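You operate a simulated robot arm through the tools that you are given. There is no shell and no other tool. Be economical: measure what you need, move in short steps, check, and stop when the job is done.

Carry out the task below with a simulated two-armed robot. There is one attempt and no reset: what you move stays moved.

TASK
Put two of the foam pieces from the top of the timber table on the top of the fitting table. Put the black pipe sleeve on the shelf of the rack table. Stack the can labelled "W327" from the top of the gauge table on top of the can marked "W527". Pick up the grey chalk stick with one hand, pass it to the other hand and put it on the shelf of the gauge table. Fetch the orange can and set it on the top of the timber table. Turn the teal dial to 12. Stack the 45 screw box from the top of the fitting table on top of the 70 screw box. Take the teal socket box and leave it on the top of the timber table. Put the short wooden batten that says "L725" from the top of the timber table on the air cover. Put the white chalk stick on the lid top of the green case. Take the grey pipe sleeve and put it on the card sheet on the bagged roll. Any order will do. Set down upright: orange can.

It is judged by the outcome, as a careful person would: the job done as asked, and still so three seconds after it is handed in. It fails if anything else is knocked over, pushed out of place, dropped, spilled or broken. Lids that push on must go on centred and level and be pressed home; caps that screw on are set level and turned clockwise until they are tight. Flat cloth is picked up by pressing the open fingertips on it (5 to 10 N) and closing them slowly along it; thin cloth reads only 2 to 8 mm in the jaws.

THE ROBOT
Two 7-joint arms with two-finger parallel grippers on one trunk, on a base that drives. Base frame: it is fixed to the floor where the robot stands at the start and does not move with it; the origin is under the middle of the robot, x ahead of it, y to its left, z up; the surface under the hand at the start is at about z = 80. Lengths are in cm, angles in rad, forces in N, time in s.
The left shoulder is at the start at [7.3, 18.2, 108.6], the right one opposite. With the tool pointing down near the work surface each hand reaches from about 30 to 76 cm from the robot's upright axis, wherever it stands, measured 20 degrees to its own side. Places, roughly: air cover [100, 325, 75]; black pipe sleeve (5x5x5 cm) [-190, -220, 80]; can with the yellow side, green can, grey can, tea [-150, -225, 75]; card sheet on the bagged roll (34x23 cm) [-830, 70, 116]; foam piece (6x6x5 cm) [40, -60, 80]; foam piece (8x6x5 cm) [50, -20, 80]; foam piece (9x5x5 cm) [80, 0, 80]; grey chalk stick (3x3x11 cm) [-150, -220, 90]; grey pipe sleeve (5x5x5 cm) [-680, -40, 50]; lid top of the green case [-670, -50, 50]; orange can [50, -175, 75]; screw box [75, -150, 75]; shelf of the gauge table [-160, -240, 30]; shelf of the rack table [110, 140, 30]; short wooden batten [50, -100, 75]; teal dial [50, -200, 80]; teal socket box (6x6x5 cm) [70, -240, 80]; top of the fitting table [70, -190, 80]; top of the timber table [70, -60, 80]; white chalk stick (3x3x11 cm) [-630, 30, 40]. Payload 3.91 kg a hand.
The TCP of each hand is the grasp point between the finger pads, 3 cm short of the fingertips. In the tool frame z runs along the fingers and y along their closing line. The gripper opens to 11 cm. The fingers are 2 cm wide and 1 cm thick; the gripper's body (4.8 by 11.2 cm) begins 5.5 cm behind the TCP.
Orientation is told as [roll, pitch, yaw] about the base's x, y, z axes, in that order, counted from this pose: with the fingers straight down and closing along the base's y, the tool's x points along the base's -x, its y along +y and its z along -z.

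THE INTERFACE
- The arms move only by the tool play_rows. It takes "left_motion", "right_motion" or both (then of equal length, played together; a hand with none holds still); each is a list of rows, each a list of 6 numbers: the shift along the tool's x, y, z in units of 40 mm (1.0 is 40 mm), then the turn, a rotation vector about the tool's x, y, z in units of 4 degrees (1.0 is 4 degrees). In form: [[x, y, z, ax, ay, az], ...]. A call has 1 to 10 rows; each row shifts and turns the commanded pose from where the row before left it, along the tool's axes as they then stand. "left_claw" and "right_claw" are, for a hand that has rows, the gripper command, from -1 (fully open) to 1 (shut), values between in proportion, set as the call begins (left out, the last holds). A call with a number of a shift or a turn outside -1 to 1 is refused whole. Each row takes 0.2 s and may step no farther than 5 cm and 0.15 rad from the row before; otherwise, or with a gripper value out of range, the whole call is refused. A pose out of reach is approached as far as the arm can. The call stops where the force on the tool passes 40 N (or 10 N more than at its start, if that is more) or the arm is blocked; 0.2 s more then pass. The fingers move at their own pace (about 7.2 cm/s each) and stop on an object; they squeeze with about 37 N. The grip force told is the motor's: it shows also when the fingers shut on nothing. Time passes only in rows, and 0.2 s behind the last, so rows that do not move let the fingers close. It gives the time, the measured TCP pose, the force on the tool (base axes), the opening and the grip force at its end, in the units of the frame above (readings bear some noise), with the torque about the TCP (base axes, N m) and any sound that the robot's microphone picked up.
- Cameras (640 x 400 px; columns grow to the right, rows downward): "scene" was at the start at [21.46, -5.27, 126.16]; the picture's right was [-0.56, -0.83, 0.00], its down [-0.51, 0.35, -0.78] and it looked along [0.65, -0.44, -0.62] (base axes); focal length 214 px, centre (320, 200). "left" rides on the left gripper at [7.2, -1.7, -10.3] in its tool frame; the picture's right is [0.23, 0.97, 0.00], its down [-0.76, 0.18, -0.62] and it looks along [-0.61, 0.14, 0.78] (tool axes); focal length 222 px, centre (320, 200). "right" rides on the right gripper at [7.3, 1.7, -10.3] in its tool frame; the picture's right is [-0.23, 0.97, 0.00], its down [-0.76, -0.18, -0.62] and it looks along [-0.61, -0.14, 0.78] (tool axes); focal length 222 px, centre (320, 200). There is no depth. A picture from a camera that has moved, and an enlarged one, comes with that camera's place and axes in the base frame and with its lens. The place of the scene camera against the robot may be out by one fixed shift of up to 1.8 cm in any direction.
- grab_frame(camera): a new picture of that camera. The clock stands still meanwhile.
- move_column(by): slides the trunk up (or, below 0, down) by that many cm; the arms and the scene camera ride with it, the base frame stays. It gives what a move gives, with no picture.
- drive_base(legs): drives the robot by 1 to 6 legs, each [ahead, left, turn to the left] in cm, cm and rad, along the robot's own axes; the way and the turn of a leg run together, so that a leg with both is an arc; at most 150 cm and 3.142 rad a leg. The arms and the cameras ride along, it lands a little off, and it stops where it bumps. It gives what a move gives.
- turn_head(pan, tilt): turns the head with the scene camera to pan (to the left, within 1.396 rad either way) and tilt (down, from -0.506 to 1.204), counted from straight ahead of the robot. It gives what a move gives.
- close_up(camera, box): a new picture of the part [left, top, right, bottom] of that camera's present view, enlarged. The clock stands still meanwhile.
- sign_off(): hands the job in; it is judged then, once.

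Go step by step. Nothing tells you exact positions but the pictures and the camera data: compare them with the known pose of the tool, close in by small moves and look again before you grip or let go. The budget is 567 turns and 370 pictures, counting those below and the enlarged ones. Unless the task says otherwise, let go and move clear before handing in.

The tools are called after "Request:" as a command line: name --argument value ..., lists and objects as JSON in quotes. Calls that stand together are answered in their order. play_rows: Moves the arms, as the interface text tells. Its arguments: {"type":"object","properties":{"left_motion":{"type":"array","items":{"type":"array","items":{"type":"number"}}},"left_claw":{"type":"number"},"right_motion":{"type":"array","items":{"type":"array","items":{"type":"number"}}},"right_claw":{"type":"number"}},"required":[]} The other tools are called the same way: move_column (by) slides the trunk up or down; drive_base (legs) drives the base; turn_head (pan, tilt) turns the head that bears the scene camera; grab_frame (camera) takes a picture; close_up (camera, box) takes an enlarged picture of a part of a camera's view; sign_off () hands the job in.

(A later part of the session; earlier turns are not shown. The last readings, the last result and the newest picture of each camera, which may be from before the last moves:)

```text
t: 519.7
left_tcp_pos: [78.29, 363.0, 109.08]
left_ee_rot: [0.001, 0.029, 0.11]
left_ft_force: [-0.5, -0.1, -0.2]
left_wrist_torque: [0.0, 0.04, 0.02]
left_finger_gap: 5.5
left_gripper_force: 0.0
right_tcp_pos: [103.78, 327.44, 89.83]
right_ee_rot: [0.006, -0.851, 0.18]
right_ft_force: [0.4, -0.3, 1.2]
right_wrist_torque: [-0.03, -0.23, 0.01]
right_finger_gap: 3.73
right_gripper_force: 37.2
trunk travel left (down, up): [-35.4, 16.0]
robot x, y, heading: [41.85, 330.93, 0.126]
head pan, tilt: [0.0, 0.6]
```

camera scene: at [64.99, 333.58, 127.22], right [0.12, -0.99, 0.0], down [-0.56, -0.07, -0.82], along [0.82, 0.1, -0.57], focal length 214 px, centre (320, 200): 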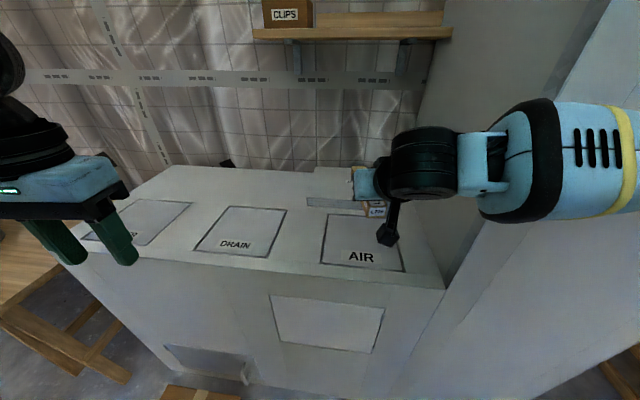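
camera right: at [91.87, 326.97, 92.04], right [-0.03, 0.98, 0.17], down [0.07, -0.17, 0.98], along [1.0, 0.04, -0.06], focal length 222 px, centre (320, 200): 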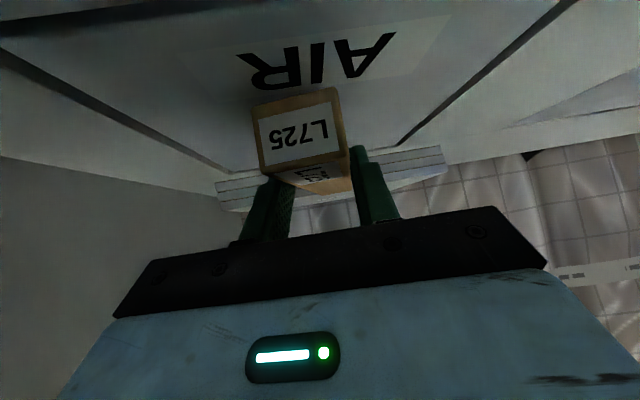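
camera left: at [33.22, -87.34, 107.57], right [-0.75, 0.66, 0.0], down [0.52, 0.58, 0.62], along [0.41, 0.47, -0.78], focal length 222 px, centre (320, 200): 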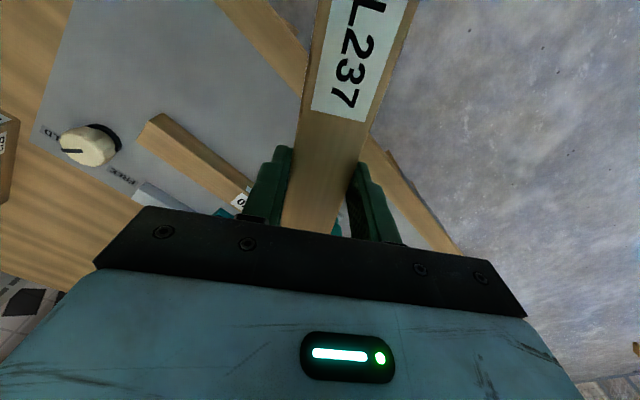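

Request:
play_rows --right_motion '[[0.06, 0, 0.053, 0, 0, 0]]'

Request:
close_up --camera "scene" --box '[280, 150, 460, 300]'

```text
t: 520.1
left_tcp_pos: [78.25, 363.04, 109.15]
left_ee_rot: [0.0, 0.026, 0.11]
left_ft_force: [0.5, -0.4, 0.2]
left_wrist_torque: [0.05, 0.02, -0.01]
left_finger_gap: 5.5
left_gripper_force: 0.1
right_tcp_pos: [103.59, 327.43, 89.66]
right_ee_rot: [0.004, -0.852, 0.179]
right_ft_force: [-1.5, -2.2, 10.4]
right_wrist_torque: [-0.06, -1.16, -0.12]
right_finger_gap: 3.74
right_gripper_force: 37.1
trunk travel left (down, up): [-35.4, 16.0]
robot x, y, heading: [42.08, 331.44, 0.128]
head pan, tilt: [0.0, 0.6]
```

```text
2.67 times, centred on (370, 225) of scene
camera zoom: at [64.82, 333.55, 127.26], right [0.12, -0.99, 0.0], down [-0.56, -0.07, -0.83], along [0.82, 0.1, -0.56], focal length 572 px, centre (187, 133)
```

zoom: 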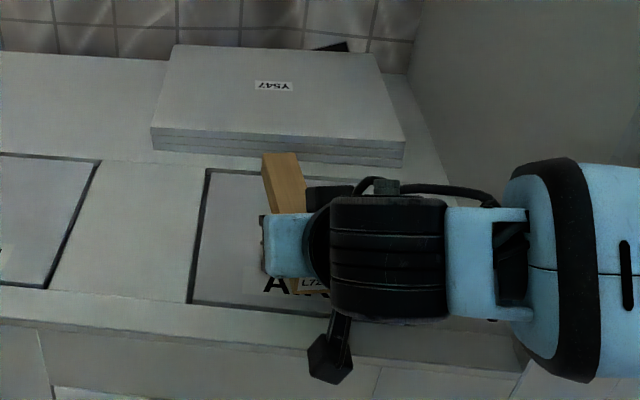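

Far end touches first. I lower a bit more so it sits flat, then release.

Request:
play_rows --right_motion '[[0.05, 0, 0.044, 0, 0, 0]]'

Request:
play_rows --right_motion '[[0, 0, 0, 0, 0, 0], [0, 0, 0, 0, 0, 0], [0, 0, -0.4, 0, 0, 0], [0, 0, -0.8, 0, 0, 0], [0, 0, -0.9, 0, 0, 0], [0, 0, -0.9, 0, 0, 0]]' --right_claw -0.1

Request:
grab_frame --camera "right"

Request:
close_up --camera "scene" --box '[280, 150, 460, 300]'

```text
t: 520.5
left_tcp_pos: [78.13, 363.09, 109.2]
left_ee_rot: [-0.001, 0.026, 0.11]
left_ft_force: [-0.4, 0.2, 0.3]
left_wrist_torque: [0.0, -0.02, -0.02]
left_finger_gap: 5.5
left_gripper_force: 0.0
right_tcp_pos: [103.71, 327.54, 89.46]
right_ee_rot: [0.008, -0.858, 0.177]
right_ft_force: [2.4, -3.3, 27.7]
right_wrist_torque: [-0.25, 0.38, -0.03]
right_finger_gap: 3.75
right_gripper_force: 37.0
trunk travel left (down, up): [-35.4, 16.0]
robot x, y, heading: [42.11, 331.53, 0.125]
head pan, tilt: [0.0, 0.6]
```

```text
t: 521.9
left_tcp_pos: [78.26, 363.09, 109.05]
left_ee_rot: [-0.001, 0.027, 0.109]
left_ft_force: [0.1, -0.4, 0.3]
left_wrist_torque: [0.02, 0.02, -0.03]
left_finger_gap: 5.5
left_gripper_force: 0.1
right_tcp_pos: [94.74, 325.87, 97.29]
right_ee_rot: [0.005, -0.847, 0.179]
right_ft_force: [-0.6, 0.7, -0.1]
right_wrist_torque: [-0.02, 0.01, 0.02]
right_finger_gap: 6.06
right_gripper_force: 0.1
trunk travel left (down, up): [-35.4, 16.0]
robot x, y, heading: [41.94, 331.11, 0.127]
head pan, tilt: [0.0, 0.6]
```

```text
155 pictures are left
camera right: at [82.15, 325.22, 98.42], right [-0.03, 0.98, 0.17], down [0.07, -0.17, 0.98], along [1.0, 0.04, -0.06], focal length 222 px, centre (320, 200)
```

right: 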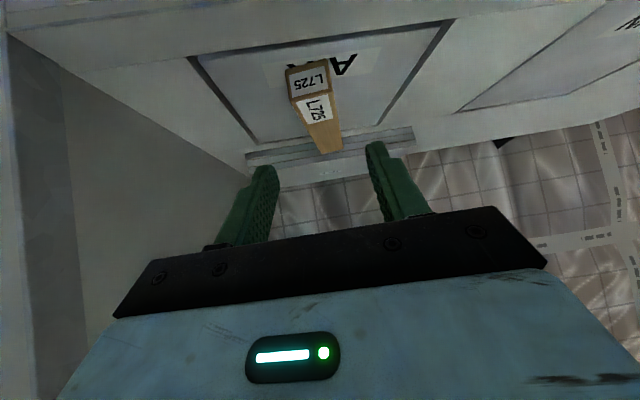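

```text
2.67 times, centred on (370, 225) of scene
camera zoom: at [64.84, 333.59, 127.25], right [0.12, -0.99, 0.0], down [-0.56, -0.07, -0.83], along [0.82, 0.1, -0.56], focal length 572 px, centre (187, 133)
```

zoom: 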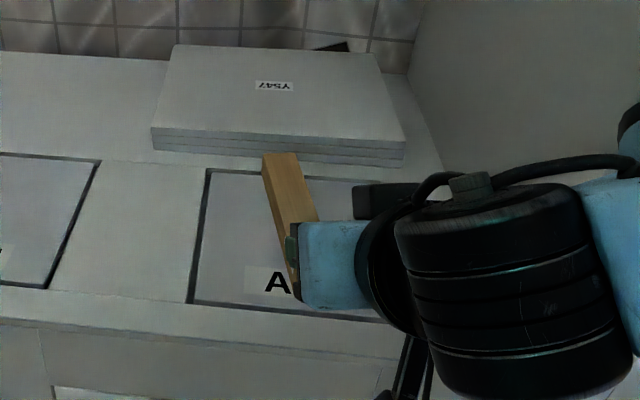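

Batten rests on the AIR cover. Now to the far area: back off, raise hands, turn around and look.

Request:
play_rows --right_motion '[[-0.4, 0, -0.7, 0, 0, 0], [-0.4, 0, -0.7, 0, 0, 0], [-0.4, 0, -0.7, 0, 0, 0]]'

Request:
drive_base --legs '[[-80, 0, -0.125]]'

Request:
drive_base --legs '[[0, 0, 1.571], [0, 0, 1.571]]'

Request:
turn_head --pan 0.3 --tilt 0.25

Request:
grab_frame --camera "scene"

```text
t: 522.7
left_tcp_pos: [78.26, 363.12, 109.19]
left_ee_rot: [0.0, 0.024, 0.111]
left_ft_force: [-1.0, 0.6, -0.4]
left_wrist_torque: [0.02, -0.01, -0.03]
left_finger_gap: 5.49
left_gripper_force: 0.0
right_tcp_pos: [91.63, 325.33, 106.09]
right_ee_rot: [0.006, -0.846, 0.181]
right_ft_force: [-0.5, 0.0, 0.6]
right_wrist_torque: [0.0, -0.02, 0.04]
right_finger_gap: 6.03
right_gripper_force: 0.0
trunk travel left (down, up): [-35.4, 16.0]
robot x, y, heading: [41.82, 330.89, 0.129]
head pan, tilt: [0.0, 0.6]
```

```text
t: 527.0
left_tcp_pos: [1.84, 353.29, 109.05]
left_ee_rot: [0.0, 0.029, -0.03]
left_ft_force: [0.6, -0.8, -0.1]
left_wrist_torque: [-0.01, -0.02, -0.04]
left_finger_gap: 5.51
left_gripper_force: 0.1
right_tcp_pos: [10.07, 314.13, 106.13]
right_ee_rot: [0.004, -0.847, 0.04]
right_ft_force: [-1.1, 0.5, -1.0]
right_wrist_torque: [-0.02, -0.01, 0.01]
right_finger_gap: 6.03
right_gripper_force: 0.1
trunk travel left (down, up): [-35.4, 16.0]
robot x, y, heading: [-38.53, 326.98, -0.017]
head pan, tilt: [0.0, 0.6]
```

```text
t: 535.0
left_tcp_pos: [-79.43, 301.44, 109.0]
left_ee_rot: [0.001, 0.029, 3.086]
left_ft_force: [-0.5, -0.2, 1.0]
left_wrist_torque: [-0.01, 0.02, 0.03]
left_finger_gap: 5.51
left_gripper_force: 0.1
right_tcp_pos: [-86.53, 340.84, 106.18]
right_ee_rot: [0.004, -0.847, -3.128]
right_ft_force: [0.4, 0.3, -0.1]
right_wrist_torque: [-0.03, 0.0, 0.02]
right_finger_gap: 6.04
right_gripper_force: 0.0
trunk travel left (down, up): [-35.4, 16.0]
robot x, y, heading: [-38.38, 326.71, 3.099]
head pan, tilt: [0.0, 0.6]
```

```text
t: 535.8
left_tcp_pos: [-79.5, 301.53, 108.97]
left_ee_rot: [-0.001, 0.027, 3.084]
left_ft_force: [0.2, 0.3, 1.2]
left_wrist_torque: [0.01, -0.01, -0.01]
left_finger_gap: 5.51
left_gripper_force: 0.1
right_tcp_pos: [-86.45, 340.89, 106.13]
right_ee_rot: [0.004, -0.847, -3.13]
right_ft_force: [0.0, 0.6, 0.4]
right_wrist_torque: [-0.04, -0.01, -0.02]
right_finger_gap: 6.06
right_gripper_force: 0.0
trunk travel left (down, up): [-35.4, 16.0]
robot x, y, heading: [-38.47, 326.6, 3.102]
head pan, tilt: [0.3, 0.25]
```

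```text
153 pictures are left
camera scene: at [-59.33, 324.61, 130.44], right [-0.25, 0.97, 0.0], down [0.24, 0.06, -0.97], along [-0.94, -0.25, -0.25], focal length 214 px, centre (320, 200)
```

scene: 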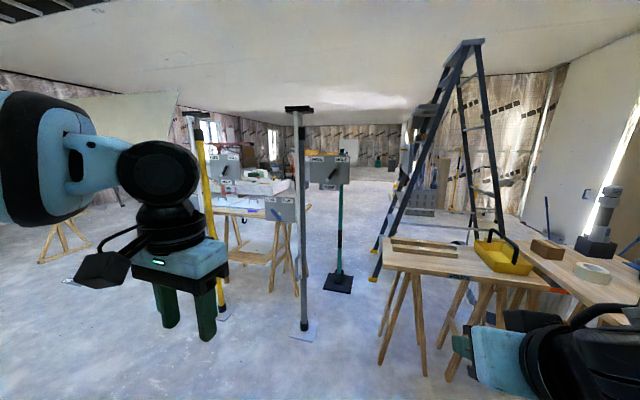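

A large room with posts and benches. I move back to y≈100 along the known-clear lane, then look west from there.

Request:
drive_base --legs '[[0, 115, 0.04], [0, 110, 0]]'

Request:
turn_head --pan 0 --tilt 0.2

Request:
grab_frame --camera "scene"

```text
t: 555.4
left_tcp_pos: [-78.25, 77.43, 109.05]
left_ee_rot: [0.002, 0.028, 3.134]
left_ft_force: [-0.6, -0.2, -0.4]
left_wrist_torque: [0.01, 0.01, -0.03]
left_finger_gap: 5.51
left_gripper_force: 0.0
right_tcp_pos: [-87.23, 116.38, 106.1]
right_ee_rot: [0.005, -0.846, -3.08]
right_ft_force: [-0.7, -0.6, 0.0]
right_wrist_torque: [-0.03, 0.01, 0.0]
right_finger_gap: 6.06
right_gripper_force: 0.0
trunk travel left (down, up): [-35.4, 16.0]
robot x, y, heading: [-38.49, 104.79, -3.131]
head pan, tilt: [0.3, 0.25]
```

```text
t: 556.2
left_tcp_pos: [-78.26, 77.36, 109.07]
left_ee_rot: [0.0, 0.028, 3.134]
left_ft_force: [-0.5, -0.4, -0.1]
left_wrist_torque: [0.01, 0.0, 0.04]
left_finger_gap: 5.54
left_gripper_force: 0.1
right_tcp_pos: [-87.3, 116.46, 106.09]
right_ee_rot: [0.004, -0.847, -3.08]
right_ft_force: [0.4, -0.8, -0.1]
right_wrist_torque: [0.0, 0.01, 0.04]
right_finger_gap: 6.04
right_gripper_force: 0.0
trunk travel left (down, up): [-35.4, 16.0]
robot x, y, heading: [-38.47, 104.97, -3.129]
head pan, tilt: [0.0, 0.201]
```

```text
152 pictures are left
camera scene: at [-59.75, 104.19, 130.91], right [-0.01, 1.0, 0.0], down [0.2, 0.0, -0.98], along [-0.98, -0.01, -0.2], focal length 214 px, centre (320, 200)
```

scene: 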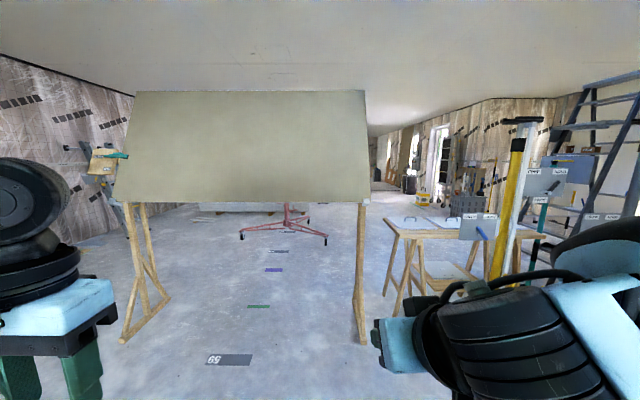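

A board on trestles blocks at x≈-190, y −40..133. I go around it on the y≈−110 side.

Request:
drive_base --legs '[[0, 110, 0], [0, 112, 0]]'

Request:
grab_frame --camera "scene"

```text
t: 575.7
left_tcp_pos: [-78.21, -141.87, 109.08]
left_ee_rot: [0.001, 0.026, 3.118]
left_ft_force: [0.0, -0.7, -1.8]
left_wrist_torque: [-0.02, 0.01, 0.03]
left_finger_gap: 5.53
left_gripper_force: 0.1
right_tcp_pos: [-86.61, -102.79, 105.99]
right_ee_rot: [0.004, -0.846, -3.097]
right_ft_force: [0.4, -0.3, 0.4]
right_wrist_torque: [-0.02, 0.01, 0.03]
right_finger_gap: 6.08
right_gripper_force: 0.0
trunk travel left (down, up): [-35.4, 16.0]
robot x, y, heading: [-38.16, -115.07, 3.132]
head pan, tilt: [0.0, 0.201]
```

```text
151 pictures are left
camera scene: at [-59.34, -115.36, 130.91], right [0.01, 1.0, 0.0], down [0.2, 0.0, -0.98], along [-0.98, 0.01, -0.2], focal length 214 px, centre (320, 200)
```

scene: 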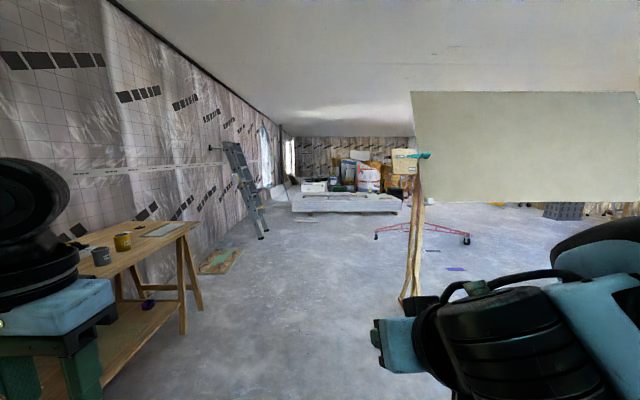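

The lane at y≈−110 is clear. A low white stack is ahead at x≈-565 with items on it. I drive closer.

Request:
drive_base --legs '[[140, 0, 0.01], [140, 0, 0], [120, 0, 0]]'

Request:
turn_head --pan -0.1 --tilt 0.4

Request:
grab_frame --camera "scene"

```text
t: 594.9
left_tcp_pos: [-476.27, -141.66, 108.99]
left_ee_rot: [0.0, 0.029, 3.14]
left_ft_force: [-0.6, -0.4, 0.4]
left_wrist_torque: [0.0, 0.03, 0.0]
left_finger_gap: 5.51
left_gripper_force: 0.1
right_tcp_pos: [-485.36, -102.57, 106.09]
right_ee_rot: [0.007, -0.845, -3.075]
right_ft_force: [0.7, 0.1, 0.7]
right_wrist_torque: [-0.02, 0.02, -0.04]
right_finger_gap: 6.05
right_gripper_force: 0.1
trunk travel left (down, up): [-35.4, 16.0]
robot x, y, heading: [-436.89, -114.15, -3.126]
head pan, tilt: [0.0, 0.201]
```

```text
t: 595.6
left_tcp_pos: [-476.16, -141.6, 109.11]
left_ee_rot: [-0.001, 0.029, 3.14]
left_ft_force: [-0.4, -0.8, 1.0]
left_wrist_torque: [-0.03, 0.0, 0.02]
left_finger_gap: 5.51
left_gripper_force: 0.0
right_tcp_pos: [-485.44, -102.52, 106.15]
right_ee_rot: [0.006, -0.847, -3.076]
right_ft_force: [-0.9, 0.0, 0.0]
right_wrist_torque: [-0.01, 0.02, -0.02]
right_finger_gap: 6.03
right_gripper_force: 0.1
trunk travel left (down, up): [-35.4, 16.0]
robot x, y, heading: [-436.92, -114.17, -3.13]
head pan, tilt: [-0.099, 0.4]
```

```text
150 pictures are left
camera scene: at [-457.76, -113.73, 129.06], right [0.09, 1.0, 0.0], down [0.39, -0.03, -0.92], along [-0.92, 0.08, -0.39], focal length 214 px, centre (320, 200)
```

scene: 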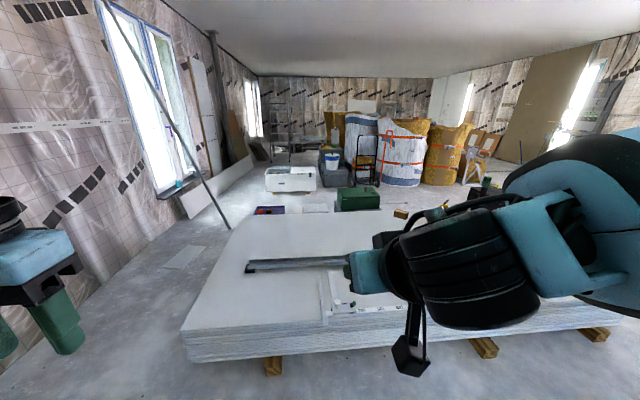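

Request:
turn_head --pan -0.75 --tilt 0.35

Request:
grab_frame --camera "scene"

```text
t: 596.6
left_tcp_pos: [-476.16, -141.49, 109.1]
left_ee_rot: [0.0, 0.028, 3.14]
left_ft_force: [0.5, 0.3, -0.3]
left_wrist_torque: [0.0, 0.0, 0.0]
left_finger_gap: 5.49
left_gripper_force: 0.1
right_tcp_pos: [-485.42, -102.6, 106.06]
right_ee_rot: [0.007, -0.848, -3.076]
right_ft_force: [-0.4, 0.5, -1.4]
right_wrist_torque: [0.01, 0.0, 0.0]
right_finger_gap: 6.05
right_gripper_force: 0.2
trunk travel left (down, up): [-35.4, 16.0]
robot x, y, heading: [-436.83, -114.25, -3.126]
head pan, tilt: [-0.75, 0.351]
```

```text
149 pictures are left
camera scene: at [-455.44, -108.27, 129.51], right [0.67, 0.74, 0.0], down [0.25, -0.23, -0.94], along [-0.7, 0.63, -0.34], focal length 214 px, centre (320, 200)
```

scene: 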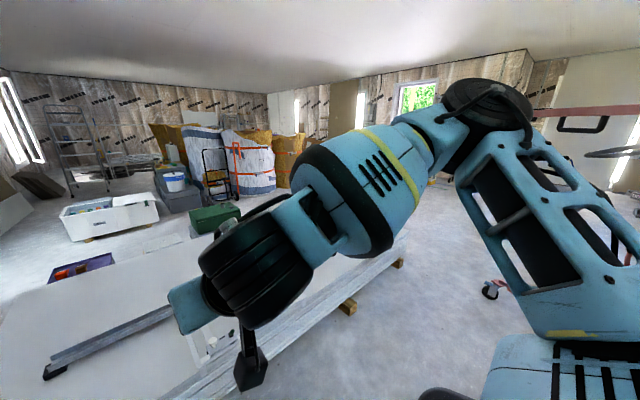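

Request:
turn_head --pan -0.2 --tilt 0.3

Request:
play_rows --right_motion '[[0, -0.9, 0, 0, 0, 0], [0, -0.9, 0, 0, 0, 0], [0, -0.9, 0, 0, 0, 0], [0, -0.9, 0, 0, 0, 0], [0, -0.9, 0, 0, 0, 0]]'

Request:
close_up --camera "scene" --box '[200, 80, 480, 270]'

```text
t: 597.6
left_tcp_pos: [-476.34, -141.43, 109.06]
left_ee_rot: [-0.002, 0.028, 3.14]
left_ft_force: [0.8, 0.7, 0.7]
left_wrist_torque: [0.0, 0.02, 0.02]
left_finger_gap: 5.48
left_gripper_force: 0.2
right_tcp_pos: [-485.45, -102.57, 106.22]
right_ee_rot: [0.005, -0.847, -3.076]
right_ft_force: [0.2, -0.2, -0.1]
right_wrist_torque: [0.01, 0.01, -0.06]
right_finger_gap: 6.06
right_gripper_force: 0.1
trunk travel left (down, up): [-35.4, 16.0]
robot x, y, heading: [-436.78, -114.23, -3.134]
head pan, tilt: [-0.201, 0.3]
```

```text
t: 598.8
left_tcp_pos: [-476.12, -141.33, 109.19]
left_ee_rot: [0.0, 0.028, 3.139]
left_ft_force: [-0.2, 0.1, -0.2]
left_wrist_torque: [-0.02, -0.01, 0.0]
left_finger_gap: 5.49
left_gripper_force: 0.1
right_tcp_pos: [-486.68, -84.64, 106.06]
right_ee_rot: [0.007, -0.848, -3.076]
right_ft_force: [0.4, 0.6, 0.0]
right_wrist_torque: [0.0, 0.01, 0.01]
right_finger_gap: 6.05
right_gripper_force: 0.1
trunk travel left (down, up): [-35.4, 16.0]
robot x, y, heading: [-436.7, -113.68, -3.129]
head pan, tilt: [-0.201, 0.3]
```

```text
2.11 times, centred on (340, 175) of scene
camera zoom: at [-457.68, -112.69, 129.98], right [0.19, 0.98, 0.0], down [0.29, -0.06, -0.96], along [-0.94, 0.18, -0.3], focal length 452 px, centre (278, 253)
```

zoom: 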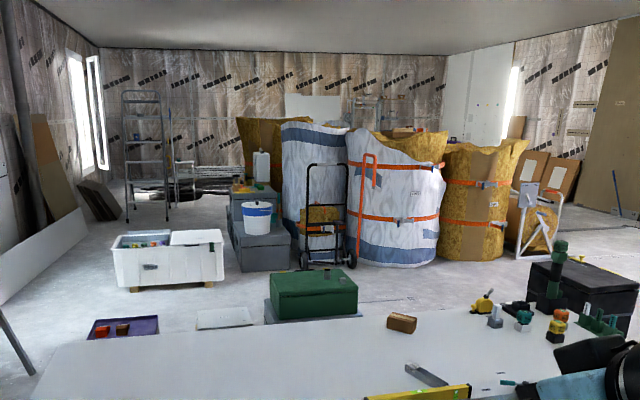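

I see: the white chalk stands among items on the plasterboard stack, the grey sleeve is on the green case's lid behind the stack, and the card sheet lies on the white roll. I need a way round the stack's right end; turn right to see.

Request:
drive_base --legs '[[0, 0, -0.75]]'

Request:
turn_head --pan -0.1 --tilt 0.35

Request:
grab_frame --camera "scene"

```text
t: 601.2
left_tcp_pos: [-484.35, -106.35, 109.09]
left_ee_rot: [-0.001, 0.029, 2.373]
left_ft_force: [-0.4, 0.6, 0.0]
left_wrist_torque: [-0.02, 0.02, 0.02]
left_finger_gap: 5.5
left_gripper_force: 0.0
right_tcp_pos: [-452.45, -58.29, 106.22]
right_ee_rot: [0.005, -0.847, 2.443]
right_ft_force: [0.7, 0.2, 0.2]
right_wrist_torque: [0.01, 0.01, 0.01]
right_finger_gap: 6.03
right_gripper_force: 0.2
trunk travel left (down, up): [-35.4, 16.0]
robot x, y, heading: [-436.97, -114.31, 2.385]
head pan, tilt: [-0.201, 0.3]
```

```text
t: 601.9
left_tcp_pos: [-484.22, -106.32, 109.11]
left_ee_rot: [0.0, 0.028, 2.373]
left_ft_force: [0.1, 0.2, 0.4]
left_wrist_torque: [0.0, -0.01, -0.02]
left_finger_gap: 5.53
left_gripper_force: 0.0
right_tcp_pos: [-452.4, -58.24, 106.08]
right_ee_rot: [0.004, -0.846, 2.442]
right_ft_force: [-0.8, 0.5, 0.7]
right_wrist_torque: [0.0, -0.02, 0.01]
right_finger_gap: 6.04
right_gripper_force: 0.1
trunk travel left (down, up): [-35.4, 16.0]
robot x, y, heading: [-436.63, -114.28, 2.389]
head pan, tilt: [-0.099, 0.351]
```

```text
147 pictures are left
camera scene: at [-451.12, -98.41, 129.51], right [0.75, 0.66, 0.0], down [0.23, -0.26, -0.94], along [-0.62, 0.71, -0.34], focal length 214 px, centre (320, 200)
```

scene: 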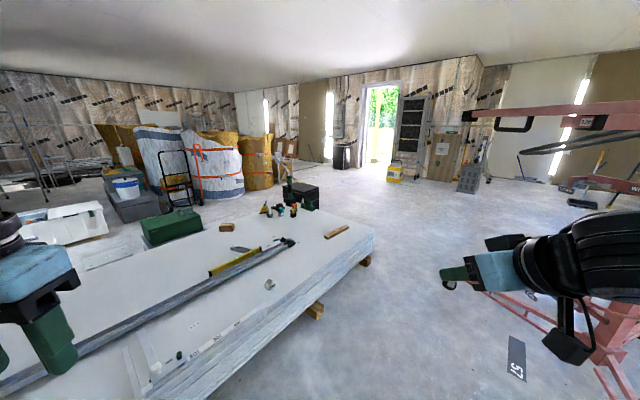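

The stack's right end is at y≈61 with open floor beyond, but a red hoist stands near. I look further right to see whether I can go round the hoist.

Request:
drive_base --legs '[[0, 0, -0.85]]'

Request:
grab_frame --camera "scene"

```text
t: 604.5
left_tcp_pos: [-462.24, -73.12, 109.17]
left_ee_rot: [0.0, 0.029, 1.522]
left_ft_force: [0.6, 0.1, 0.4]
left_wrist_torque: [-0.01, -0.01, 0.02]
left_finger_gap: 5.52
left_gripper_force: 0.1
right_tcp_pos: [-405.16, -65.25, 106.1]
right_ee_rot: [0.006, -0.846, 1.591]
right_ft_force: [-0.5, -0.1, 0.0]
right_wrist_torque: [0.0, -0.01, 0.0]
right_finger_gap: 6.05
right_gripper_force: 0.2
trunk travel left (down, up): [-35.4, 16.0]
robot x, y, heading: [-436.58, -114.02, 1.533]
head pan, tilt: [-0.099, 0.351]
```

```text
146 pictures are left
camera scene: at [-433.81, -92.1, 129.51], right [0.99, -0.13, 0.0], down [-0.05, -0.34, -0.94], along [0.12, 0.93, -0.34], focal length 214 px, centre (320, 200)
```

scene: 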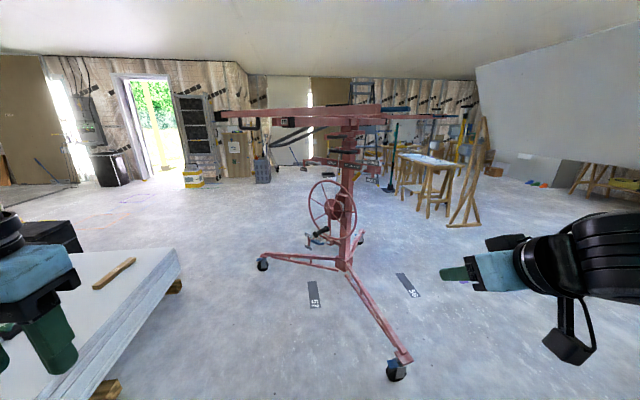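

There's a clear way east of the hoist at x≈-310, then west along y≈195. I tuck the right hand in a bit and take that route.

Request:
play_rows --right_motion '[[0, 0.8, 0, 0, 0, 0], [0, 0.8, 0, 0, 0, 0], [0, 0.8, 0, 0, 0, 0], [0, 0.8, 0, 0, 0, 0]]' --left_motion '[[-0.4, -0.6, 0, 0, 0, 0], [-0.4, -0.6, 0, 0, 0, 0], [-0.4, -0.6, 0, 0, 0, 0], [-0.4, -0.6, 0, 0, 0, 0]]'

Request:
drive_base --legs '[[0, -127, 0.04], [100, 0, 0]]'

Request:
grab_frame --camera "scene"

```text
t: 605.5
left_tcp_pos: [-452.66, -66.99, 108.92]
left_ee_rot: [-0.002, 0.027, 1.523]
left_ft_force: [0.1, -0.1, 1.0]
left_wrist_torque: [0.0, -0.03, 0.01]
left_finger_gap: 5.48
left_gripper_force: 0.0
right_tcp_pos: [-417.95, -65.5, 106.03]
right_ee_rot: [0.005, -0.843, 1.591]
right_ft_force: [0.5, 0.0, 0.3]
right_wrist_torque: [-0.02, -0.01, -0.02]
right_finger_gap: 6.06
right_gripper_force: 0.0
trunk travel left (down, up): [-35.4, 16.0]
robot x, y, heading: [-436.72, -113.99, 1.534]
head pan, tilt: [-0.099, 0.351]
```

```text
t: 621.6
left_tcp_pos: [-332.57, 29.85, 108.96]
left_ee_rot: [0.0, 0.027, 1.599]
left_ft_force: [0.2, 0.3, 0.0]
left_wrist_torque: [-0.03, 0.01, 0.0]
left_finger_gap: 5.5
left_gripper_force: 0.0
right_tcp_pos: [-297.91, 34.1, 106.22]
right_ee_rot: [0.006, -0.846, 1.665]
right_ft_force: [0.2, 0.9, -0.5]
right_wrist_torque: [0.04, -0.01, -0.01]
right_finger_gap: 6.02
right_gripper_force: 0.0
trunk travel left (down, up): [-35.4, 16.0]
robot x, y, heading: [-313.0, -15.86, 1.613]
head pan, tilt: [-0.099, 0.351]
```

```text
145 pictures are left
camera scene: at [-311.95, 6.3, 129.5], right [1.0, -0.06, 0.0], down [-0.02, -0.34, -0.94], along [0.05, 0.94, -0.34], focal length 214 px, centre (320, 200)
```

scene: 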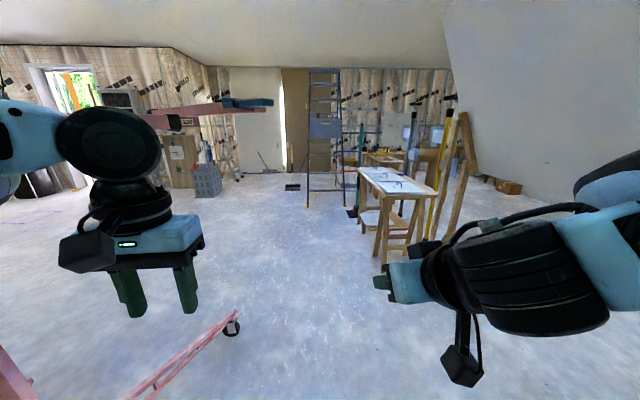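

The boom tip is near [-330,121,138]; I shift right to x≈-298 and pass by.

Request:
drive_base --legs '[[50, -14, -0.042], [80, 0, 0], [85, 0, 0]]'

Request:
turn_head --pan 0.9 --tilt 0.3

Request:
grab_frame --camera "scene"

```text
t: 623.8
left_tcp_pos: [-323.27, 63.26, 108.88]
left_ee_rot: [-0.006, 0.033, 1.578]
left_ft_force: [0.1, 1.3, -0.3]
left_wrist_torque: [-0.07, 0.02, -0.02]
left_finger_gap: 5.51
left_gripper_force: 0.0
right_tcp_pos: [-288.44, 66.38, 105.84]
right_ee_rot: [0.006, -0.843, 1.64]
right_ft_force: [-0.4, 1.7, -0.9]
right_wrist_torque: [-0.05, -0.01, 0.02]
right_finger_gap: 6.04
right_gripper_force: 0.0
trunk travel left (down, up): [-35.4, 16.0]
robot x, y, heading: [-305.0, 16.65, 1.588]
head pan, tilt: [-0.099, 0.351]
stopped in leg 1: the robot was blocked; the commanded pose is now the measured one
```

```text
t: 625.0
left_tcp_pos: [-323.19, 62.91, 109.13]
left_ee_rot: [-0.008, 0.027, 1.578]
left_ft_force: [0.2, -0.2, -0.6]
left_wrist_torque: [0.0, -0.01, -0.01]
left_finger_gap: 5.49
left_gripper_force: 0.0
right_tcp_pos: [-288.38, 65.89, 106.21]
right_ee_rot: [0.006, -0.849, 1.64]
right_ft_force: [0.6, -0.4, -0.6]
right_wrist_torque: [0.01, 0.01, -0.02]
right_finger_gap: 6.06
right_gripper_force: 0.0
trunk travel left (down, up): [-35.4, 16.0]
robot x, y, heading: [-304.88, 16.52, 1.584]
head pan, tilt: [0.901, 0.3]
```

```text
144 pictures are left
camera scene: at [-311.29, 35.03, 129.98], right [0.61, 0.79, 0.0], down [0.23, -0.18, -0.96], along [-0.76, 0.58, -0.3], focal length 214 px, centre (320, 200)
```

scene: 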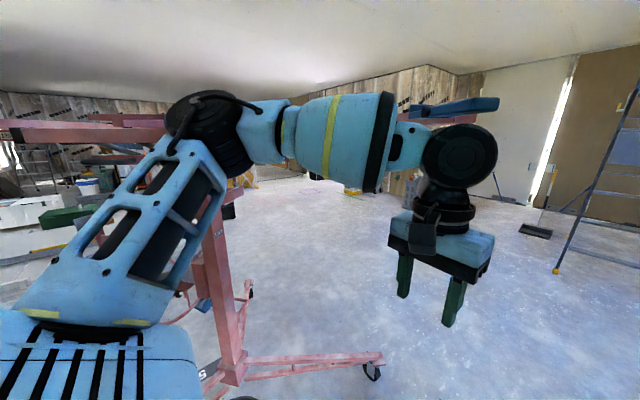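

The left elbow touched the hoist's frame. I back away and look at the frame's extent.

Request:
drive_base --legs '[[-25, 0, 0], [0, -12, 0]]'

Request:
turn_head --pan 0.35 --tilt 0.05

Request:
grab_frame --camera "scene"

```text
t: 628.2
left_tcp_pos: [-310.74, 38.05, 109.18]
left_ee_rot: [-0.006, 0.027, 1.575]
left_ft_force: [-0.3, -0.3, 0.4]
left_wrist_torque: [-0.02, 0.01, 0.03]
left_finger_gap: 5.5
left_gripper_force: 0.2
right_tcp_pos: [-275.91, 41.07, 106.13]
right_ee_rot: [0.005, -0.848, 1.634]
right_ft_force: [0.5, -0.9, 0.8]
right_wrist_torque: [0.0, 0.0, 0.0]
right_finger_gap: 6.02
right_gripper_force: 0.1
trunk travel left (down, up): [-35.4, 16.0]
robot x, y, heading: [-292.64, -8.42, 1.578]
head pan, tilt: [0.901, 0.3]
```

```text
t: 629.1
left_tcp_pos: [-310.72, 37.97, 109.1]
left_ee_rot: [-0.006, 0.025, 1.573]
left_ft_force: [-0.1, -0.1, -0.7]
left_wrist_torque: [-0.04, -0.02, -0.03]
left_finger_gap: 5.51
left_gripper_force: 0.0
right_tcp_pos: [-275.92, 40.95, 106.22]
right_ee_rot: [0.006, -0.848, 1.636]
right_ft_force: [0.1, -0.1, 0.0]
right_wrist_torque: [0.04, -0.01, 0.02]
right_finger_gap: 6.03
right_gripper_force: 0.0
trunk travel left (down, up): [-35.4, 16.0]
robot x, y, heading: [-292.54, -8.18, 1.579]
head pan, tilt: [0.351, 0.051]
```

```text
143 pictures are left
camera scene: at [-294.74, 13.02, 132.29], right [0.94, 0.35, 0.0], down [0.02, -0.05, -1.0], along [-0.35, 0.93, -0.05], focal length 214 px, centre (320, 200)
```

scene: 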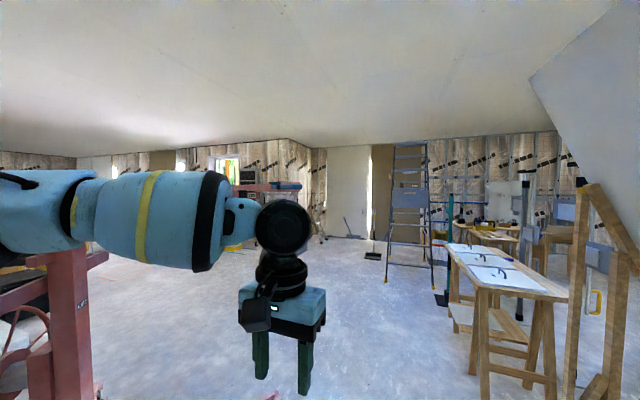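

I lower the trunk so head and elbows pass below the hoist's frame, and continue at x≈-290.

Request:
move_column --by -28

Request:
drive_base --legs '[[65, 0, 0], [70, 0, 0], [68, 0, 0]]'

Request:
turn_head --pan 1.1 --tilt 0.25

Request:
grab_frame --camera "scene"

```text
t: 632.0
left_tcp_pos: [-310.6, 38.04, 81.26]
left_ee_rot: [-0.008, 0.025, 1.575]
left_ft_force: [-0.5, 0.9, 0.2]
left_wrist_torque: [0.01, 0.01, 0.01]
left_finger_gap: 5.5
left_gripper_force: 0.0
right_tcp_pos: [-275.95, 42.56, 75.65]
right_ee_rot: [0.007, -0.794, 1.634]
right_ft_force: [1.2, -0.5, 0.5]
right_wrist_torque: [0.01, 0.0, -0.03]
right_finger_gap: 6.03
right_gripper_force: 0.0
trunk travel left (down, up): [-7.4, 44.0]
robot x, y, heading: [-292.32, -7.75, 1.576]
head pan, tilt: [0.351, 0.051]
```

```text
t: 642.4
left_tcp_pos: [-313.26, 242.17, 81.06]
left_ee_rot: [-0.006, 0.025, 1.576]
left_ft_force: [0.1, -0.5, -0.1]
left_wrist_torque: [0.02, 0.02, -0.01]
left_finger_gap: 5.51
left_gripper_force: 0.1
right_tcp_pos: [-278.52, 246.84, 75.63]
right_ee_rot: [0.008, -0.794, 1.635]
right_ft_force: [0.2, 0.5, 0.5]
right_wrist_torque: [0.01, 0.0, 0.01]
right_finger_gap: 6.05
right_gripper_force: 0.1
trunk travel left (down, up): [-7.4, 44.0]
robot x, y, heading: [-295.35, 196.02, 1.583]
head pan, tilt: [0.351, 0.051]
```

```text
t: 643.5
left_tcp_pos: [-313.22, 242.02, 81.22]
left_ee_rot: [-0.007, 0.025, 1.577]
left_ft_force: [-0.1, -0.1, -0.7]
left_wrist_torque: [0.03, -0.01, -0.01]
left_finger_gap: 5.48
left_gripper_force: 0.1
right_tcp_pos: [-278.49, 246.77, 75.56]
right_ee_rot: [0.009, -0.794, 1.635]
right_ft_force: [-0.3, 0.6, -0.6]
right_wrist_torque: [0.01, 0.02, 0.01]
right_finger_gap: 6.07
right_gripper_force: 0.0
trunk travel left (down, up): [-7.4, 44.0]
robot x, y, heading: [-295.05, 196.01, 1.583]
head pan, tilt: [1.1, 0.25]
```

```text
142 pictures are left
camera scene: at [-302.53, 222.54, 99.66], right [0.44, 0.9, 0.0], down [0.22, -0.11, -0.97], along [-0.87, 0.43, -0.25], focal length 214 px, centre (320, 200)
```

scene: 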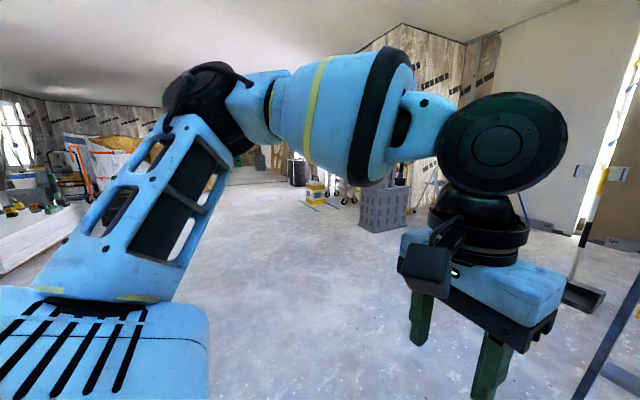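

Passed. Now west along y≈195.

Request:
drive_base --legs '[[0, 110, 0], [0, 110, 0], [0, 90, 0]]'

Request:
drive_base --legs '[[0, 0, 1.571], [0, 0, 1.2]]'

Request:
move_column --by 28

Request:
turn_head --pan 0 --tilt 0.4

Request:
grab_frame --camera "scene"

```text
t: 670.9
left_tcp_pos: [-623.42, 240.31, 81.11]
left_ee_rot: [-0.009, 0.026, 1.569]
left_ft_force: [-0.9, 0.8, -0.7]
left_wrist_torque: [0.0, -0.01, 0.02]
left_finger_gap: 5.49
left_gripper_force: 0.0
right_tcp_pos: [-588.58, 244.65, 75.75]
right_ee_rot: [0.01, -0.793, 1.624]
right_ft_force: [-0.7, -0.1, -0.2]
right_wrist_torque: [0.04, -0.01, 0.02]
right_finger_gap: 6.04
right_gripper_force: 0.0
trunk travel left (down, up): [-7.4, 44.0]
robot x, y, heading: [-605.54, 193.98, 1.573]
head pan, tilt: [1.1, 0.25]
```

```text
t: 678.1
left_tcp_pos: [-606.48, 144.41, 81.08]
left_ee_rot: [-0.006, 0.026, -1.96]
left_ft_force: [0.1, -0.5, 0.4]
left_wrist_torque: [0.0, 0.0, -0.02]
left_finger_gap: 5.49
left_gripper_force: 0.0
right_tcp_pos: [-640.39, 153.49, 75.74]
right_ee_rot: [0.01, -0.793, -1.9]
right_ft_force: [0.0, -0.3, 0.5]
right_wrist_torque: [0.0, -0.01, 0.04]
right_finger_gap: 6.05
right_gripper_force: 0.1
trunk travel left (down, up): [-7.4, 44.0]
robot x, y, heading: [-605.65, 193.91, -1.953]
head pan, tilt: [1.1, 0.25]
```

```text
t: 680.9
left_tcp_pos: [-606.41, 144.41, 109.12]
left_ee_rot: [-0.007, 0.025, -1.959]
left_ft_force: [-0.6, -0.4, 0.8]
left_wrist_torque: [-0.01, 0.0, -0.04]
left_finger_gap: 5.47
left_gripper_force: 0.1
right_tcp_pos: [-640.39, 153.5, 103.65]
right_ee_rot: [0.009, -0.793, -1.901]
right_ft_force: [0.5, 0.4, 0.2]
right_wrist_torque: [0.01, -0.02, 0.01]
right_finger_gap: 6.06
right_gripper_force: 0.0
trunk travel left (down, up): [-35.4, 16.0]
robot x, y, heading: [-605.91, 194.37, -1.95]
head pan, tilt: [1.1, 0.25]
```

```text
t: 682.3
left_tcp_pos: [-606.55, 144.41, 109.19]
left_ee_rot: [-0.009, 0.026, -1.96]
left_ft_force: [-0.2, -0.5, 0.7]
left_wrist_torque: [0.02, 0.0, 0.02]
left_finger_gap: 5.52
left_gripper_force: 0.2
right_tcp_pos: [-640.44, 153.63, 103.71]
right_ee_rot: [0.009, -0.793, -1.901]
right_ft_force: [-0.4, 0.1, 0.0]
right_wrist_torque: [0.0, 0.0, 0.02]
right_finger_gap: 6.05
right_gripper_force: 0.0
trunk travel left (down, up): [-35.4, 16.0]
robot x, y, heading: [-605.75, 193.95, -1.951]
head pan, tilt: [0.0, 0.4]
```

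```text
141 pictures are left
camera scene: at [-612.81, 172.92, 129.05], right [-0.93, 0.37, 0.0], down [0.14, 0.36, -0.92], along [-0.34, -0.86, -0.39], focal length 214 px, centre (320, 200)
```

scene: 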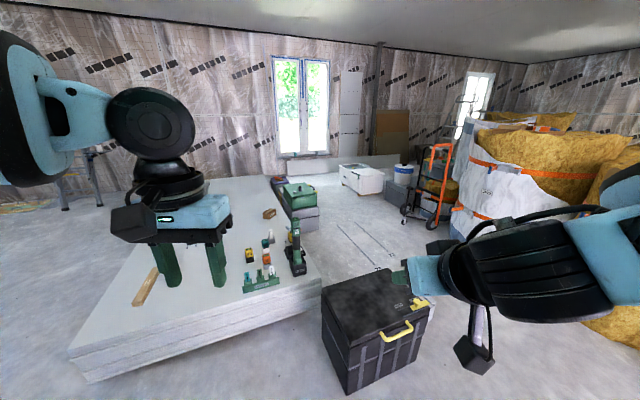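

Request:
close_up --camera "scene" --box '[220, 160, 440, 310]'

Request:
close_up --camera "scene" --box '[400, 90, 640, 260]'

```text
2.67 times, centred on (330, 235) of scene
camera zoom: at [-612.81, 172.92, 129.05], right [-0.93, 0.37, 0.0], down [0.14, 0.36, -0.92], along [-0.34, -0.86, -0.39], focal length 572 px, centre (293, 107)
```

zoom: 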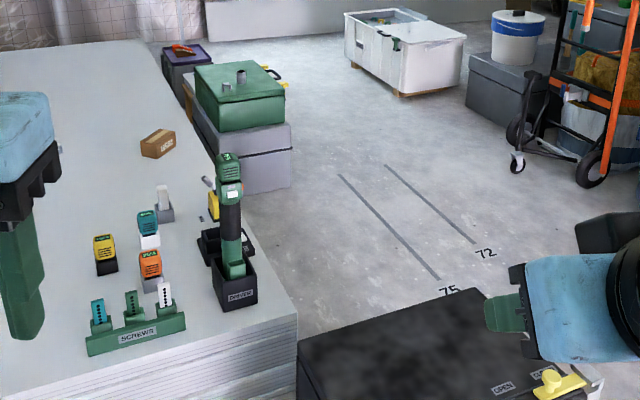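

```text
2.35 times, centred on (520, 175) of scene
camera zoom: at [-612.81, 172.92, 129.05], right [-0.93, 0.37, 0.0], down [0.14, 0.36, -0.92], along [-0.34, -0.86, -0.39], focal length 505 px, centre (-151, 259)
```

zoom: 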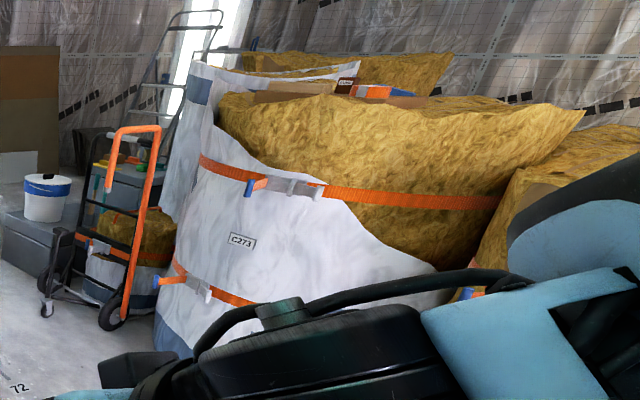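

The chalk is at about [-630,29] on the stack (z≈35). I drive round to the clear floor at x≈-740 between toolbox and rolls.

Request:
drive_base --legs '[[72, -112, 0], [0, 0, 0.38]]'

Request:
grab_frame --camera "scene"

```text
t: 693.5
left_tcp_pos: [-719.53, 124.04, 109.23]
left_ee_rot: [-0.007, 0.024, -1.603]
left_ft_force: [0.0, -0.2, -0.3]
left_wrist_torque: [-0.04, -0.02, -0.02]
left_finger_gap: 5.48
left_gripper_force: 0.0
right_tcp_pos: [-754.53, 120.58, 103.65]
right_ee_rot: [0.008, -0.793, -1.545]
right_ft_force: [-0.3, 0.0, 0.1]
right_wrist_torque: [0.02, 0.01, 0.01]
right_finger_gap: 6.03
right_gripper_force: 0.1
trunk travel left (down, up): [-35.4, 16.0]
robot x, y, heading: [-736.23, 170.86, -1.598]
head pan, tilt: [0.0, 0.4]
```

```text
138 pictures are left
camera scene: at [-735.46, 148.05, 129.05], right [-1.0, 0.03, 0.0], down [0.01, 0.39, -0.92], along [-0.02, -0.92, -0.39], focal length 214 px, centre (320, 200)
```

scene: 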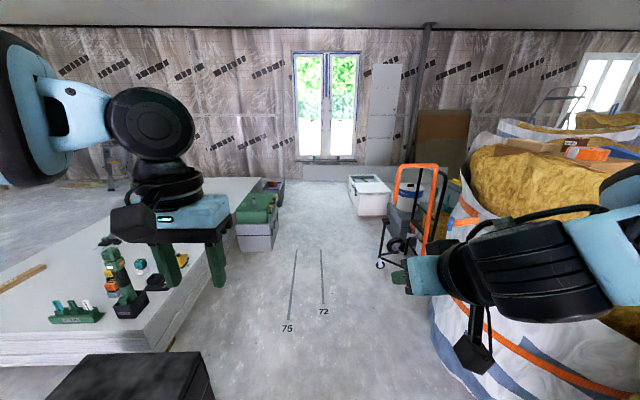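

Request:
drive_base --legs '[[70, 4, 0.02], [66, 16, 0], [0, 0, 1.575]]'

Request:
turn_head --pan 0 --tilt 0.75

Request:
grab_frame --camera "scene"

```text
t: 704.5
left_tcp_pos: [-670.63, 53.55, 109.11]
left_ee_rot: [-0.007, 0.026, -0.002]
left_ft_force: [0.5, 0.8, -0.2]
left_wrist_torque: [-0.02, 0.0, 0.01]
left_finger_gap: 5.51
left_gripper_force: 0.0
right_tcp_pos: [-666.18, 18.73, 103.55]
right_ee_rot: [0.009, -0.796, 0.059]
right_ft_force: [0.5, 0.3, 0.5]
right_wrist_torque: [-0.04, -0.01, -0.02]
right_finger_gap: 6.06
right_gripper_force: 0.1
trunk travel left (down, up): [-35.4, 16.0]
robot x, y, heading: [-717.3, 35.53, 0.004]
head pan, tilt: [0.0, 0.4]
```

```text
t: 705.3
left_tcp_pos: [-670.62, 53.6, 109.06]
left_ee_rot: [-0.008, 0.026, -0.002]
left_ft_force: [0.7, -0.5, 0.7]
left_wrist_torque: [-0.01, 0.01, 0.04]
left_finger_gap: 5.51
left_gripper_force: 0.0
right_tcp_pos: [-666.27, 18.78, 103.67]
right_ee_rot: [0.008, -0.794, 0.056]
right_ft_force: [-0.7, -0.1, -0.2]
right_wrist_torque: [0.0, 0.0, 0.02]
right_finger_gap: 6.03
right_gripper_force: 0.1
trunk travel left (down, up): [-35.4, 16.0]
robot x, y, heading: [-717.2, 35.91, 0.003]
head pan, tilt: [0.0, 0.75]
```

```text
137 pictures are left
camera scene: at [-694.38, 35.31, 125.95], right [0.0, -1.0, 0.0], down [-0.68, 0.0, -0.73], along [0.73, 0.0, -0.68], focal length 214 px, centre (320, 200)
```

scene: 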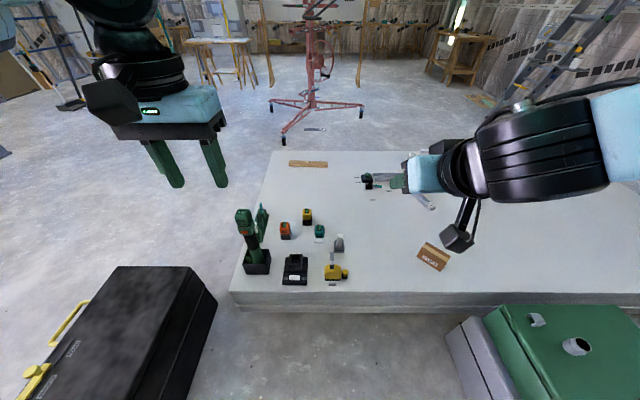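

Request:
close_up --camera "scene" --box '[220, 190, 400, 310]'

Request:
close_up --camera "scene" --box '[440, 290, 640, 400]'

```text
3.33 times, centred on (310, 250) of scene
camera zoom: at [-694.38, 35.31, 125.95], right [0.0, -1.0, 0.0], down [-0.68, 0.0, -0.73], along [0.73, 0.0, -0.68], focal length 715 px, centre (353, 33)
```

zoom: 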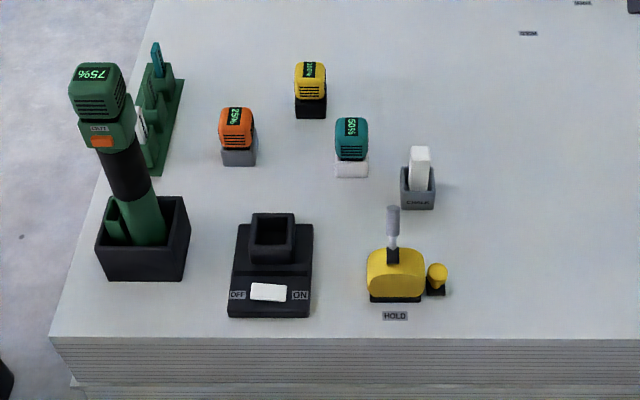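

```text
3.20 times, centred on (540, 345) of scene
camera zoom: at [-694.38, 35.31, 125.95], right [0.0, -1.0, 0.0], down [-0.68, 0.0, -0.73], along [0.73, 0.0, -0.68], focal length 686 px, centre (-384, -264)
```

zoom: 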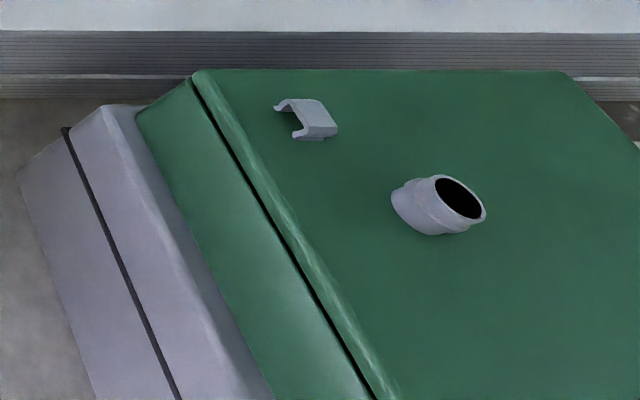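

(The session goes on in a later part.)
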